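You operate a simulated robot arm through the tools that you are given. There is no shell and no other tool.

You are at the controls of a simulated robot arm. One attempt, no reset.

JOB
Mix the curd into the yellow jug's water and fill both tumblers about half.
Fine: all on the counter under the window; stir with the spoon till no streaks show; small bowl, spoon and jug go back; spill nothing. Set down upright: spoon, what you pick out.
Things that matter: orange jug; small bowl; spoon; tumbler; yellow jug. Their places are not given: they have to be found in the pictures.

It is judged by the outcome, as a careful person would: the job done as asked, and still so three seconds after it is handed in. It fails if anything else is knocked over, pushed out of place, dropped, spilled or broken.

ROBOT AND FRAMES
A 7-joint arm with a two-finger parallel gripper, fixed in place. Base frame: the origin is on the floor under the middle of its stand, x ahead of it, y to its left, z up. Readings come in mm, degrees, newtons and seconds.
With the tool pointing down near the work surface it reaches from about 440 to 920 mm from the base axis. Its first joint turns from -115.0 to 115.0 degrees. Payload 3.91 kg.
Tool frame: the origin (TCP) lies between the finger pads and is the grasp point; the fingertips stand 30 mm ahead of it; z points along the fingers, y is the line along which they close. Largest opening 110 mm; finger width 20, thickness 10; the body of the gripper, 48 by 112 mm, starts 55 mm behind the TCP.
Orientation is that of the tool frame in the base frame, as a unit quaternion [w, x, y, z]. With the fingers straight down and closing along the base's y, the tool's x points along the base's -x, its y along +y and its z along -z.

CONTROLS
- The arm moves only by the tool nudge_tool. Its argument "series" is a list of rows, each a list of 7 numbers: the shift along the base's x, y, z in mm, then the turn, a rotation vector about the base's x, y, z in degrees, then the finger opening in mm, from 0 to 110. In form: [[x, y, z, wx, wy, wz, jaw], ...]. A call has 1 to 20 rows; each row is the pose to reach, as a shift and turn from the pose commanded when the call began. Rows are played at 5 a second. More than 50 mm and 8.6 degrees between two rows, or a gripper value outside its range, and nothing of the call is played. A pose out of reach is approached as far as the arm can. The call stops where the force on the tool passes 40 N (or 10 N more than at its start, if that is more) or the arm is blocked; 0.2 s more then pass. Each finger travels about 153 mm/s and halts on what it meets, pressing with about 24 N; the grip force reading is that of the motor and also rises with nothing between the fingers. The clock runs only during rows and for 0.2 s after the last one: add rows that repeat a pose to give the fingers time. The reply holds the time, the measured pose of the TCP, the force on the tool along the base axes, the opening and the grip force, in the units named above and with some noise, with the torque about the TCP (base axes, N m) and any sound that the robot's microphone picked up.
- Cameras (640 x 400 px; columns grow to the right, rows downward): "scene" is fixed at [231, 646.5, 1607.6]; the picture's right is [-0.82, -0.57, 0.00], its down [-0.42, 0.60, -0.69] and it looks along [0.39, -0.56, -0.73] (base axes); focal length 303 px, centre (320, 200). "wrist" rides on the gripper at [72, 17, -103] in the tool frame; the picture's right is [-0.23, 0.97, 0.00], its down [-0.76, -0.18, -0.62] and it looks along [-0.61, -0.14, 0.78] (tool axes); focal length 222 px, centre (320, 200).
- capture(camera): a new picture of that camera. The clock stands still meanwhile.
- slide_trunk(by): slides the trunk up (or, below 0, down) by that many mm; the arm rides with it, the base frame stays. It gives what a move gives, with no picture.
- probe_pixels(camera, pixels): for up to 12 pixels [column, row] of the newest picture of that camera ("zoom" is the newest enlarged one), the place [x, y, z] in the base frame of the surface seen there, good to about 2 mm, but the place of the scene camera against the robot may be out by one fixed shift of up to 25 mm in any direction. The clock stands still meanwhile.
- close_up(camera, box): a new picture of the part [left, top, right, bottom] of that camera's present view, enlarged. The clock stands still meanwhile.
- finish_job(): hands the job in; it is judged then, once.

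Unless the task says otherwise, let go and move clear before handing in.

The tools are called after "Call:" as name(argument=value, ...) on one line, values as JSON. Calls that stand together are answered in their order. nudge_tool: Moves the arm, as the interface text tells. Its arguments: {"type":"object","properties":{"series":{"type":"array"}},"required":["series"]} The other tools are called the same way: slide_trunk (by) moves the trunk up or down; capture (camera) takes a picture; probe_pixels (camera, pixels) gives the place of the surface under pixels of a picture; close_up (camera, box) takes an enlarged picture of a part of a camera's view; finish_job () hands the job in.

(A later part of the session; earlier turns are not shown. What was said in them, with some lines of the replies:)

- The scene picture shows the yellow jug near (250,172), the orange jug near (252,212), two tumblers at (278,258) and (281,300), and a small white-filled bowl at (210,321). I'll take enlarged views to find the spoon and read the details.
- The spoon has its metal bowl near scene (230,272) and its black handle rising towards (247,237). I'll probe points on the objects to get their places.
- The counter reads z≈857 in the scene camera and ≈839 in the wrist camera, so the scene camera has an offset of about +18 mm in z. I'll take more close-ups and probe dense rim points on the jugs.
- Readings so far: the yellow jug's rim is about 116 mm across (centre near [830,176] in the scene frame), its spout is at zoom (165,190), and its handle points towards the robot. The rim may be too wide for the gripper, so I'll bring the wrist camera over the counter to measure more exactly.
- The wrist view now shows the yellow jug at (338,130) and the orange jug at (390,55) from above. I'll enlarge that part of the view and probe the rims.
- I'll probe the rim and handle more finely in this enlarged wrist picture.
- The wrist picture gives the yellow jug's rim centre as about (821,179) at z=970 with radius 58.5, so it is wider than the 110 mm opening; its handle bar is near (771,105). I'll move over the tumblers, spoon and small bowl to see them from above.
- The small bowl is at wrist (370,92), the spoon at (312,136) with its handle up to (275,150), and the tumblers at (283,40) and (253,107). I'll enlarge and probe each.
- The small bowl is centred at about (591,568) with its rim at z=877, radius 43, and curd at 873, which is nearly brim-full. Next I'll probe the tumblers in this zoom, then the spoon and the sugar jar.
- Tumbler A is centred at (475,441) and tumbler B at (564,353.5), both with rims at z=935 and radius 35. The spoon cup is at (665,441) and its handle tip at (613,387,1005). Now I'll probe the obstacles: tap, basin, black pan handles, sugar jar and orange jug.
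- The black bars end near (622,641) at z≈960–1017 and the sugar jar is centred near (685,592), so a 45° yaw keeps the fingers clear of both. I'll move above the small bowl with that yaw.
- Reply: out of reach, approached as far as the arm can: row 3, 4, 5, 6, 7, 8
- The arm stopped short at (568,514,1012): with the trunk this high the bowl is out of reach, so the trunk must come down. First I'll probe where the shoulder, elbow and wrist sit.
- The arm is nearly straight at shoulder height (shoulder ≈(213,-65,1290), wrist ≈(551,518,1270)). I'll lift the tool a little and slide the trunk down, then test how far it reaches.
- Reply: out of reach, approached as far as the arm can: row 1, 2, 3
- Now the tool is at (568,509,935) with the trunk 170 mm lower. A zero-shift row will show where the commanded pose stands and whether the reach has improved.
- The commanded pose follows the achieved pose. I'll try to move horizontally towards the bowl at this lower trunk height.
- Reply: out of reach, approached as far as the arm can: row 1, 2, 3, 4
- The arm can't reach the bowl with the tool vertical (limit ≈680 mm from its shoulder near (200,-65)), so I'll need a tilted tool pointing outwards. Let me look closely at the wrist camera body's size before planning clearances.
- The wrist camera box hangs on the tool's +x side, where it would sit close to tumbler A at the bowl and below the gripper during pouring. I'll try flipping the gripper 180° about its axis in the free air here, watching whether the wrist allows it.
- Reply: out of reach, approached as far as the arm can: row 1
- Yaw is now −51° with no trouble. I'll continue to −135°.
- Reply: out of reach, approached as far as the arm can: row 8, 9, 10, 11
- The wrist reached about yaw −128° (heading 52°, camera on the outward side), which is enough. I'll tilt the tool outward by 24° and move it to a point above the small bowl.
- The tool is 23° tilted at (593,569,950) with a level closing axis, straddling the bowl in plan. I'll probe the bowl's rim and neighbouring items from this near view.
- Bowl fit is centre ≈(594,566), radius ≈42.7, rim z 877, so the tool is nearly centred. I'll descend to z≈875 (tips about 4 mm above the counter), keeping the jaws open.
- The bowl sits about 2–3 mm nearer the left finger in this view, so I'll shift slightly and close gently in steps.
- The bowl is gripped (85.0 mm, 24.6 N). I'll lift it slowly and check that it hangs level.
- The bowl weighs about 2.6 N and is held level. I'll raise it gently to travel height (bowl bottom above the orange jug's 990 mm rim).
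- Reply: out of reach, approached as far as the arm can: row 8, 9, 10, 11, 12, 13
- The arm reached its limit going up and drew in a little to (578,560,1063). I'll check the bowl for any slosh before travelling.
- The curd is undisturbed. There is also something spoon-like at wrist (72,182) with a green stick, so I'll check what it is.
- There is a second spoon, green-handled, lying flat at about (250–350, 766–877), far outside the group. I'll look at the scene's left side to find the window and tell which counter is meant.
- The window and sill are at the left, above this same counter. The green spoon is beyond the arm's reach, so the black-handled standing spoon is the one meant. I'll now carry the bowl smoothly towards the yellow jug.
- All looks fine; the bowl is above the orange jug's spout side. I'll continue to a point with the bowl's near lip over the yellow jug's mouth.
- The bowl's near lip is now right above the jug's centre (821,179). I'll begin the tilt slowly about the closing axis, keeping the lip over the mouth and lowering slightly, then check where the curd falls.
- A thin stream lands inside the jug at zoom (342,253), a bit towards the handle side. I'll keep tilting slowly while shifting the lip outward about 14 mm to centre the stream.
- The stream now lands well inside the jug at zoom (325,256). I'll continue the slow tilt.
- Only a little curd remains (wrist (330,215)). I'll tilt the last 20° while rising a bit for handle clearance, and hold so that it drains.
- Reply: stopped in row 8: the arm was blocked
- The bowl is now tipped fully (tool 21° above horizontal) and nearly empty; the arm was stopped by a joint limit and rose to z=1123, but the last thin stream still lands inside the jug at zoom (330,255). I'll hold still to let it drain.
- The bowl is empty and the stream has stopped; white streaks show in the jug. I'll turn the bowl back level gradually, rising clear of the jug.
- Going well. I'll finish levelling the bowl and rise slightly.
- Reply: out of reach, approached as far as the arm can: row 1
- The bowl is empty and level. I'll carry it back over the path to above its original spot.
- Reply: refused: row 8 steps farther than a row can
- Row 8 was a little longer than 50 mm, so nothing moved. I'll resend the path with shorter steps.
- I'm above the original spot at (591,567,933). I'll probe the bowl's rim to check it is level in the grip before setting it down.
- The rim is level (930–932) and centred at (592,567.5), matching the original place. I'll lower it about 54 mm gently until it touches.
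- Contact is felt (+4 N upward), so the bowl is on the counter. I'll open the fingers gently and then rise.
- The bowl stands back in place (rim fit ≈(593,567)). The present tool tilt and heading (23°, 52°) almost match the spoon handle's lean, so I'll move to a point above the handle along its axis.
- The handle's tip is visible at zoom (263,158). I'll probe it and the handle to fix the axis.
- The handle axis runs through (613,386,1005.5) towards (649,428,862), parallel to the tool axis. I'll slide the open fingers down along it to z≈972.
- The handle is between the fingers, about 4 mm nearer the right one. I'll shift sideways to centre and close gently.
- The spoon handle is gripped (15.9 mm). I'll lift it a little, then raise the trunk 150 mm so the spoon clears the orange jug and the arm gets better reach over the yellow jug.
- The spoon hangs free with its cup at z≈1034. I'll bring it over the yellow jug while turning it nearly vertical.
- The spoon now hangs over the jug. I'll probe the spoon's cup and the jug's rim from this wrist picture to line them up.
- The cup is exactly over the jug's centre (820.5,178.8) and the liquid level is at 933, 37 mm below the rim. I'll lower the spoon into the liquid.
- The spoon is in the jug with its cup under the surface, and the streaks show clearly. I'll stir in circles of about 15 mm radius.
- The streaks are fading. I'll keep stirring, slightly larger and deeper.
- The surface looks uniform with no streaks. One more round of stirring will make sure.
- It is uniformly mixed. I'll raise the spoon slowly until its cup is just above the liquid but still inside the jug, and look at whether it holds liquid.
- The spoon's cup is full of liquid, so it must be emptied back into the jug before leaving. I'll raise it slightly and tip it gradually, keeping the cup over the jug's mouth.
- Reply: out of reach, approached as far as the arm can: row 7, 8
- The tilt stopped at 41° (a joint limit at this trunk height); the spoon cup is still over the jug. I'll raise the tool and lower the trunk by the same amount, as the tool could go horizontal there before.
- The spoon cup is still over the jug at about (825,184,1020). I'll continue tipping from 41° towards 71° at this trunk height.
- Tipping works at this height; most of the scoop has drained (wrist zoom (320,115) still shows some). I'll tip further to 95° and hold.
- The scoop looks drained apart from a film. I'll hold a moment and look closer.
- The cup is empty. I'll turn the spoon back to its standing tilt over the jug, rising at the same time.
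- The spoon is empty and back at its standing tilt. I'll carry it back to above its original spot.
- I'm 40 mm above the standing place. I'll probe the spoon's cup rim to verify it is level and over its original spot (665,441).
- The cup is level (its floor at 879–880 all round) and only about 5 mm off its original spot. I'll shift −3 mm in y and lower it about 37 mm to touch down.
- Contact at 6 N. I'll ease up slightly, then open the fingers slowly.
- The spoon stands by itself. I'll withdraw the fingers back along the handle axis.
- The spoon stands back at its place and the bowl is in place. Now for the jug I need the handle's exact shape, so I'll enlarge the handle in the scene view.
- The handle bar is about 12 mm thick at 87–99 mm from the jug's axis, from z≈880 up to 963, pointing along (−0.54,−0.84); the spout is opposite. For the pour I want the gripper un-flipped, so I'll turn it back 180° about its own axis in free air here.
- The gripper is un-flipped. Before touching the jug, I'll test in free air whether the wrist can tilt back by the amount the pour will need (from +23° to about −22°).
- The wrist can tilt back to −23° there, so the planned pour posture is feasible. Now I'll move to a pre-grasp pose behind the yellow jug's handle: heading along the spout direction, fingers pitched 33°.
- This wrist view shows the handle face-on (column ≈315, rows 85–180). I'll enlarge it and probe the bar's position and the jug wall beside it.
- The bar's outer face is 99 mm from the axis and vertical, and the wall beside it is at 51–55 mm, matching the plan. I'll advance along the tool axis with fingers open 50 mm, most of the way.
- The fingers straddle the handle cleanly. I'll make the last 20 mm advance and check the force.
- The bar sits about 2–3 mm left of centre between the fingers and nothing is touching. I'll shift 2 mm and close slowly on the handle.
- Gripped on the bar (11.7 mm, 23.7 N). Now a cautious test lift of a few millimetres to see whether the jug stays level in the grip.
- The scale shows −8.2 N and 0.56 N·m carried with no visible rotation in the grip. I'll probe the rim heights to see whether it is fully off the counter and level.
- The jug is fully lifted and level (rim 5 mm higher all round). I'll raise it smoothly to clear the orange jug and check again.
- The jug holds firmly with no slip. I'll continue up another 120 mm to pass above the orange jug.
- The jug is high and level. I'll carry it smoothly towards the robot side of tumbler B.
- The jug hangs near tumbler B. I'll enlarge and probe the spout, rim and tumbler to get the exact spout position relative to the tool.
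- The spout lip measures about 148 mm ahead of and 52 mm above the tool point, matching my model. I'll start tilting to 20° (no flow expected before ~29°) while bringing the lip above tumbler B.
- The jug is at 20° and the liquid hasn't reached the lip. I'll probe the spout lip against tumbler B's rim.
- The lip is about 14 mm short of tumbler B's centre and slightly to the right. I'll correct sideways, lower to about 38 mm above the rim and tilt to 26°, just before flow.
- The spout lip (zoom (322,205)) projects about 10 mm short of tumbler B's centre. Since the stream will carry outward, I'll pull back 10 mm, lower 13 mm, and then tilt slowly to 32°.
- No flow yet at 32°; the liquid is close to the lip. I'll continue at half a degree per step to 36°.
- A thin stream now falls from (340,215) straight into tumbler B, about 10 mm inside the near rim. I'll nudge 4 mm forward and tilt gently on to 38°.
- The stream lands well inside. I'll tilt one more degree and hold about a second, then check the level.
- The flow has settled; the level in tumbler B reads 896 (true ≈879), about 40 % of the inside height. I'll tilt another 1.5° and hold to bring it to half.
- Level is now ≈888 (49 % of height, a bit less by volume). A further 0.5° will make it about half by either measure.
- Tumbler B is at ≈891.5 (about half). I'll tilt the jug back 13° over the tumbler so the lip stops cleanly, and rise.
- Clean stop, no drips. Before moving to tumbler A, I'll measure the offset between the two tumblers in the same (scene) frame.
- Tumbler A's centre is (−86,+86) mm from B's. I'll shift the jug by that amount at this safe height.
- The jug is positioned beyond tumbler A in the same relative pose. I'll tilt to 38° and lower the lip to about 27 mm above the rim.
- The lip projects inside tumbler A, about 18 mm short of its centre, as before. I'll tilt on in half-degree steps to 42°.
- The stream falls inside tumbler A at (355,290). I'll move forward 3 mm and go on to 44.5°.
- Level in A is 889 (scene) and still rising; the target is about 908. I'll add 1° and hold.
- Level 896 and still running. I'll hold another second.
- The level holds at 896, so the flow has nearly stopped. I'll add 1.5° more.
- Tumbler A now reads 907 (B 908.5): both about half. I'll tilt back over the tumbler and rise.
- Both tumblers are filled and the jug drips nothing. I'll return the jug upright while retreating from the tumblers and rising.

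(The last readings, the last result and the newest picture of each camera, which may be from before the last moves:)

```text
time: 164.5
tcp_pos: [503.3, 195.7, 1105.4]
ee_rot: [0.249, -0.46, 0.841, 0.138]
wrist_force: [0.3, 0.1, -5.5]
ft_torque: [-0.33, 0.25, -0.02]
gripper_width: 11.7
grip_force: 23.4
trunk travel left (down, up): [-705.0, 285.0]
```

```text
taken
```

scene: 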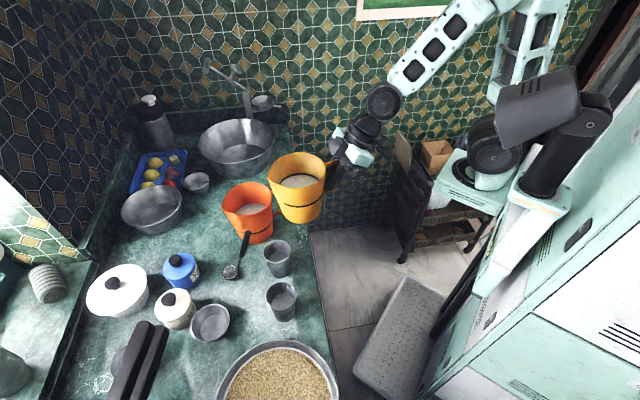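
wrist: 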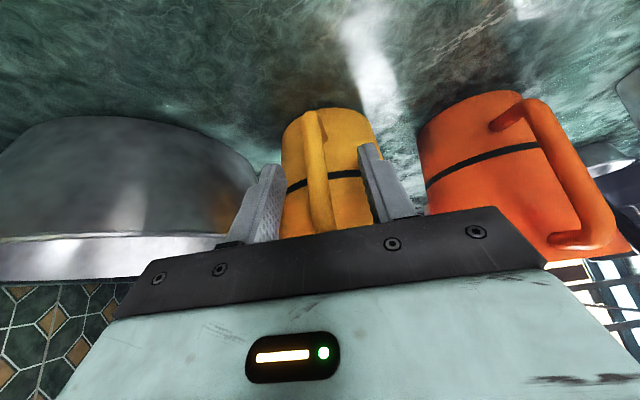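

The jug is upright again with the original grip orientation. I'll carry it back over the orange jug to above its place.

Call:
nudge_tool(series=[[4.8, -1.5, 0, 0, 0, 0, 2], [13.4, -4.2, 0, 0, 0, 0, 2], [25.8, -8, 0, 0, 0, 0, 2], [41.1, -12.8, 0, 0, 0, 0, 2], [57.3, -17.9, 0, 0, 0, 0, 2], [73.5, -22.9, 0, 0, 0, 0, 2], [89.7, -28, 0, 0, 0, 0, 2], [106, -33, 0, 0, 0, 0, 2], [122.2, -38.1, 0, 0, 0, 0, 2], [138.4, -43.2, 0, 0, 0, 0, 2], [154.7, -48.2, 0, 0, 0, 0, 2], [170.9, -53.3, 0, 0, 0, 0, 2], [187.1, -58.3, 0, 0, 0, 0, 2], [203.4, -63.4, 0, 0, 0, 0, 2], [219.6, -68.4, 0, 0, 0, 0, 2], [234.9, -73.2, 0, 0, 0, 0, 2], [249.2, -77.7, 0, 0, 0, 0, 2], [261.6, -81.5, 0, 0, 0, 0, 2], [271.1, -84.5, 0, 0, 0, 0, 2], [278.5, -86.8, 0, 0, 0, 0, 2]])

Call:
nudge_tool(series=[[0, 0, -4, 0, 0, 0, 2], [0, 0, -12, 0, 0, 0, 2], [0, 0, -23, 0, 0, 0, 2], [0, 0, -35, 0, 0, 0, 2], [0, 0, -47, 0, 0, 0, 2], [0, 0, -59, 0, 0, 0, 2], [0, 0, -71, 0, 0, 0, 2], [0, 0, -83, 0, 0, 0, 2], [0, 0, -95, 0, 0, 0, 2], [0, 0, -107, 0, 0, 0, 2], [0, 0, -118, 0, 0, 0, 2], [0, 0, -128, 0, 0, 0, 2], [0, 0, -136, 0, 0, 0, 2], [0, 0, -142, 0, 0, 0, 2], [0, 0, -145, 0, 0, 0, 2], [0, 0, -145, 0, 0, 0, 2]])

Call:
close_up(camera="scene", box=[210, 100, 320, 210])

Call:
close_up(camera="wrist", box=[160, 50, 480, 250])

```text
time: 168.7
tcp_pos: [780.8, 109.7, 1105.3]
ee_rot: [0.249, -0.46, 0.841, 0.138]
wrist_force: [0.2, 1.0, -5.3]
ft_torque: [-0.35, 0.19, 0.02]
gripper_width: 11.7
grip_force: 24.0
trunk travel left (down, up): [-705.0, 285.0]
```

```text
time: 172.1
tcp_pos: [781.4, 110.7, 960.0]
ee_rot: [0.249, -0.46, 0.841, 0.138]
wrist_force: [-0.1, -0.1, -5.8]
ft_torque: [-0.32, 0.22, 0.01]
gripper_width: 11.6
grip_force: 24.9
trunk travel left (down, up): [-705.0, 285.0]
```

```text
3.64 times, centred on (265, 155) of scene
```

zoom: 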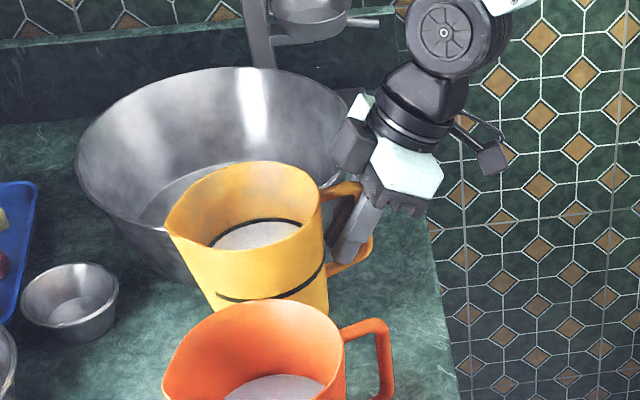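

```text
2.00 times, centred on (320, 150) of wrist
```

zoom: 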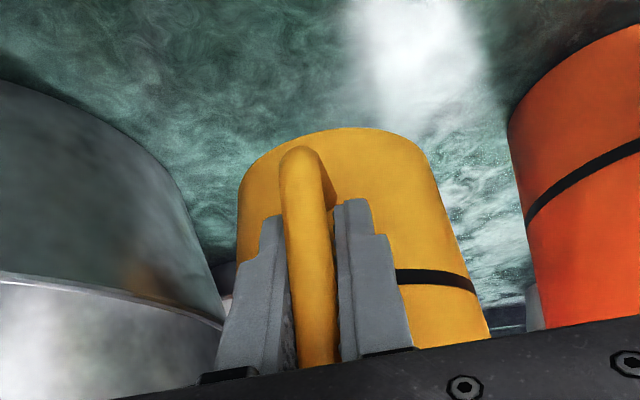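

The jug is about 45 mm above the counter over its place. I'll lower it slowly to contact.

Call:
nudge_tool(series=[[0, 0, -6, 0, 0, 0, 2], [0, 0, -14, 0, 0, 0, 2], [0, 0, -22, 0, 0, 0, 2], [0, 0, -30, 0, 0, 0, 2], [0, 0, -36, 0, 0, 0, 2], [0, 0, -40, 0, 0, 0, 2], [0, 0, -42.5, 0, 0, 0, 2], [0, 0, -44, 0, 0, 0, 2], [0, 0, -44, 0, 0, 0, 2]])

```text
time: 174.1
tcp_pos: [781.0, 109.9, 918.3]
ee_rot: [0.249, -0.46, 0.841, 0.139]
wrist_force: [-2.3, -4.4, 5.7]
ft_torque: [0.55, -0.43, 0.0]
gripper_width: 11.9
grip_force: 23.9
trunk travel left (down, up): [-705.0, 285.0]
```

Contact is felt at the spout side first (+5.7 N, torque reversed). I'll check how level the jug is before releasing.

Call:
close_up(camera="scene", box=[220, 135, 300, 205])

Call:
probe_pixels(camera="zoom", pixels=[[128, 252], [145, 205], [200, 155], [260, 141], [320, 152], [352, 185], [355, 220], [290, 285], [230, 230], [300, 225], [190, 235], [400, 175]])

```text
5.71 times, centred on (260, 170) of scene
```

zoom: 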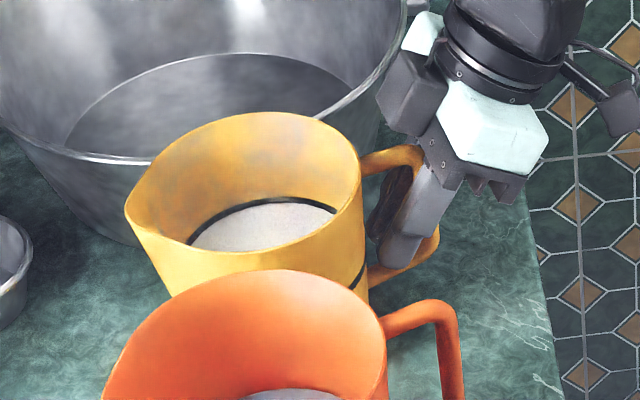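

```text
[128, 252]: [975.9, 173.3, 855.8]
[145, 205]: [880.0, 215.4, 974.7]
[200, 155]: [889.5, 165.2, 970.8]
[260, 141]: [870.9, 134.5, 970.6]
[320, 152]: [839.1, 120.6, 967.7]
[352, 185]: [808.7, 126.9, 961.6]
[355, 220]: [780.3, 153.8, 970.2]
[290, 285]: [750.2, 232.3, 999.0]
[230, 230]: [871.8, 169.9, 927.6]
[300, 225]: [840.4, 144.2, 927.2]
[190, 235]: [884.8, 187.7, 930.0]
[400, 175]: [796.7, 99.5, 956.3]
```

Call:
probe_pixels(camera="zoom", pixels=[[128, 212], [152, 176], [205, 128], [255, 115], [310, 127], [350, 157], [358, 180], [335, 228], [250, 248], [180, 240], [395, 150]])

```text
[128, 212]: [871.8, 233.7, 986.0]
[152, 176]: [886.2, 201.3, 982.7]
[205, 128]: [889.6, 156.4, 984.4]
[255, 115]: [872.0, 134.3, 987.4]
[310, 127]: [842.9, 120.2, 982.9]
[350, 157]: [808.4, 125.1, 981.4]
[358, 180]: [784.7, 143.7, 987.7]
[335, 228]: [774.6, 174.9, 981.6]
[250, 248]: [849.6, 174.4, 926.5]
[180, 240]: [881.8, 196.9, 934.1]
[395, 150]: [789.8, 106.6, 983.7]
```

The jug is within about 1° of level, with the handle side perhaps 2 mm high. I'll open the fingers very gradually so it settles gently.

Call:
nudge_tool(series=[[0, 0, -0.5, 0, 0, 0, 8], [0, 0, -0.5, 0, 0, 0, 10], [0, 0, -0.5, 0, 0, 0, 11], [0, 0, -0.5, 0, 0, 0, 11.8], [0, 0, -0.5, 0, 0, 0, 12.4], [0, 0, -0.5, 0, 0, 0, 13], [0, 0, -0.5, 0, 0, 0, 14], [0, 0, -0.5, 0, 0, 0, 16], [0, 0, -0.5, 0, 0, 0, 20], [0, 0, -0.5, 0, 0, 0, 28], [0, 0, -0.5, 0, 0, 0, 38], [0, 0, -0.5, 0, 0, 0, 50], [0, 0, -0.5, 0, 0, 0, 50]])

Call:
close_up(camera="scene", box=[220, 135, 300, 205])

Call:
close_up(camera="wrist", box=[160, 50, 480, 250])

```text
time: 176.9
tcp_pos: [780.3, 110.6, 915.9]
ee_rot: [0.25, -0.459, 0.841, 0.138]
wrist_force: [0.1, -0.9, 1.2]
ft_torque: [-0.02, -0.01, 0.02]
gripper_width: 50.1
grip_force: 0.1
trunk travel left (down, up): [-705.0, 285.0]
```

```text
5.71 times, centred on (260, 170) of scene
```

zoom: 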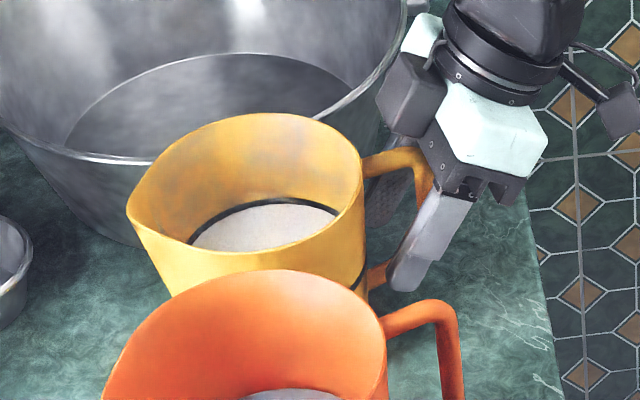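

```text
2.00 times, centred on (320, 150) of wrist
```

zoom: 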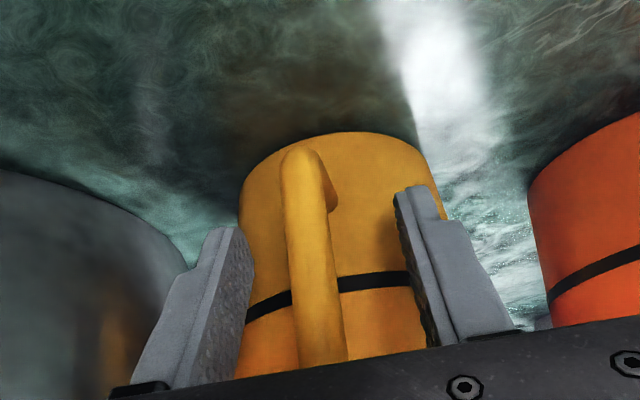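

The jug stands on the counter, free of the fingers. I'll withdraw straight back along the tool axis.

Call:
nudge_tool(series=[[-3, -4.6, 8.4, 0, 0, 0, 50], [-8, -12.4, 22.6, 0, 0, 0, 50], [-15, -23, 42, 0, 0, 0, 50], [-22, -34.5, 62, 0, 0, 0, 50], [-30, -46, 84, 0, 0, 0, 50], [-40, -66, 110, 0, 0, 0, 50], [-60, -86, 140, 0, 0, 0, 50], [-80, -100, 170, 0, 0, 0, 50], [-80, -100, 170, 0, 0, 0, 50]])

Call:
capture(camera="scene")

Call:
capture(camera="wrist")

```text
time: 178.9
tcp_pos: [700.7, 9.8, 1085.8]
ee_rot: [0.25, -0.46, 0.841, 0.138]
wrist_force: [0.1, 0.4, 0.5]
ft_torque: [-0.02, -0.02, -0.05]
gripper_width: 50.2
grip_force: 0.0
trunk travel left (down, up): [-705.0, 285.0]
```

```text
taken
```

scene: 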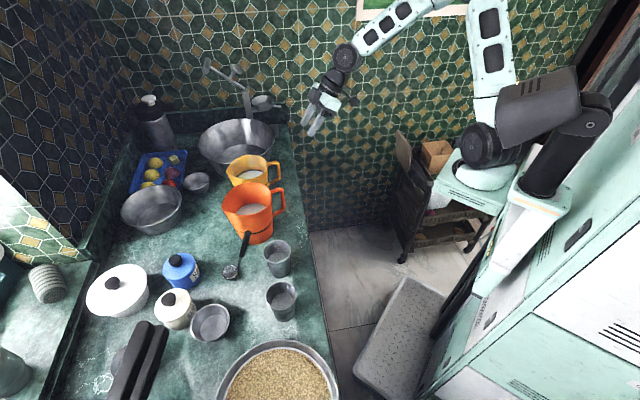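

```text
taken
```

wrist: 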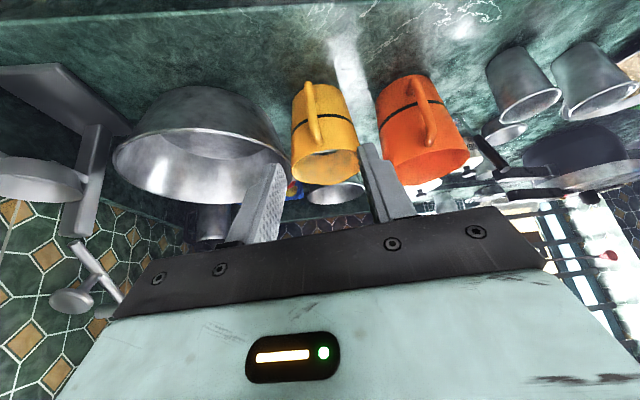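

Everything appears back in place. I'll check close-ups for spills and verify the jug's position, the spoon, bowl and tumbler levels.

Call:
close_up(camera="scene", box=[180, 140, 300, 240])

Call:
close_up(camera="scene", box=[160, 220, 320, 350])

Call:
probe_pixels(camera="scene", pixels=[[226, 171], [250, 155], [260, 157], [267, 164], [263, 172], [250, 173], [280, 173], [278, 262], [281, 305], [230, 271], [210, 322], [247, 236]])

```text
4.00 times, centred on (240, 190) of scene
```

zoom: 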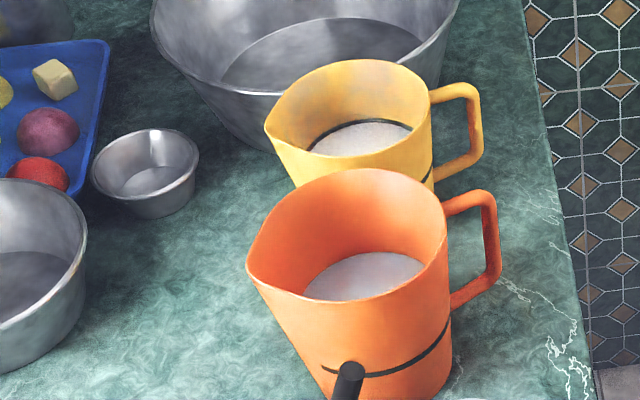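

```text
3.08 times, centred on (240, 285) of scene
```

zoom: 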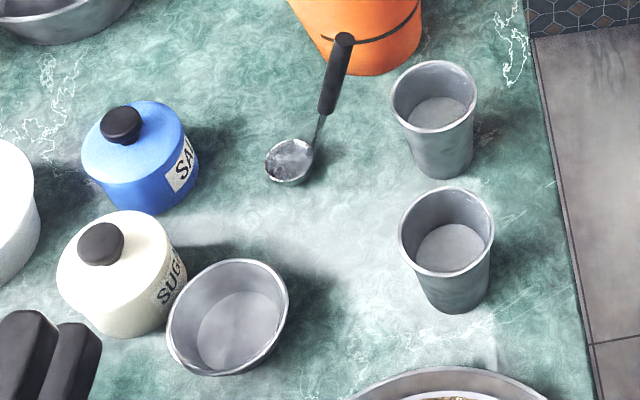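

```text
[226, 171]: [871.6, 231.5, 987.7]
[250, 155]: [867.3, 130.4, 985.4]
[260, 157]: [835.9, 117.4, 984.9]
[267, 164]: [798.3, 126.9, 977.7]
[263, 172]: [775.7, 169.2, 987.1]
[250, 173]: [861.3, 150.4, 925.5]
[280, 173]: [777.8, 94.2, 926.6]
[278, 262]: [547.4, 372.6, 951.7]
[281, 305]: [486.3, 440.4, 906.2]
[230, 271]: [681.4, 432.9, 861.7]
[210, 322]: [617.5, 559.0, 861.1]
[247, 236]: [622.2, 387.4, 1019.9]
```

All checks out. The jug's rim, spout and handle, the spoon and the bowl read within a few millimetres of where they began. Both tumblers are about half full, no spill shows on the counter, and the arm is clear with the gripper empty. I'm handing the job in.

Call:
finish_job()

```text
The job is handed in.
```

The job is handed in: the curd is mixed into the yellow jug's water and both tumblers are about half full. I have not seen the judge's verdict.

- **Mixing:** I poured the curd from the small bowl into the yellow jug and stirred with the black-handled spoon until no streaks showed. The spoon came out full, so I emptied it back into the jug before putting it away.
- **Tumblers:** I poured from the jug by its handle. By the camera readings, both tumblers are filled to just over half their inside height.
- **Put back:** The small bowl, spoon and yellow jug stand upright within a few millimetres of where they started. I passed over the orange jug without touching it.
- **Spills:** None showed in the pictures I took during the job or at the end.
- **Which spoon:** There was a second, green-handled spoon lying further along the counter, out of the arm's reach. I took the standing black-handled one to be the spoon you meant.

The arm is clear of the counter with the gripper empty.
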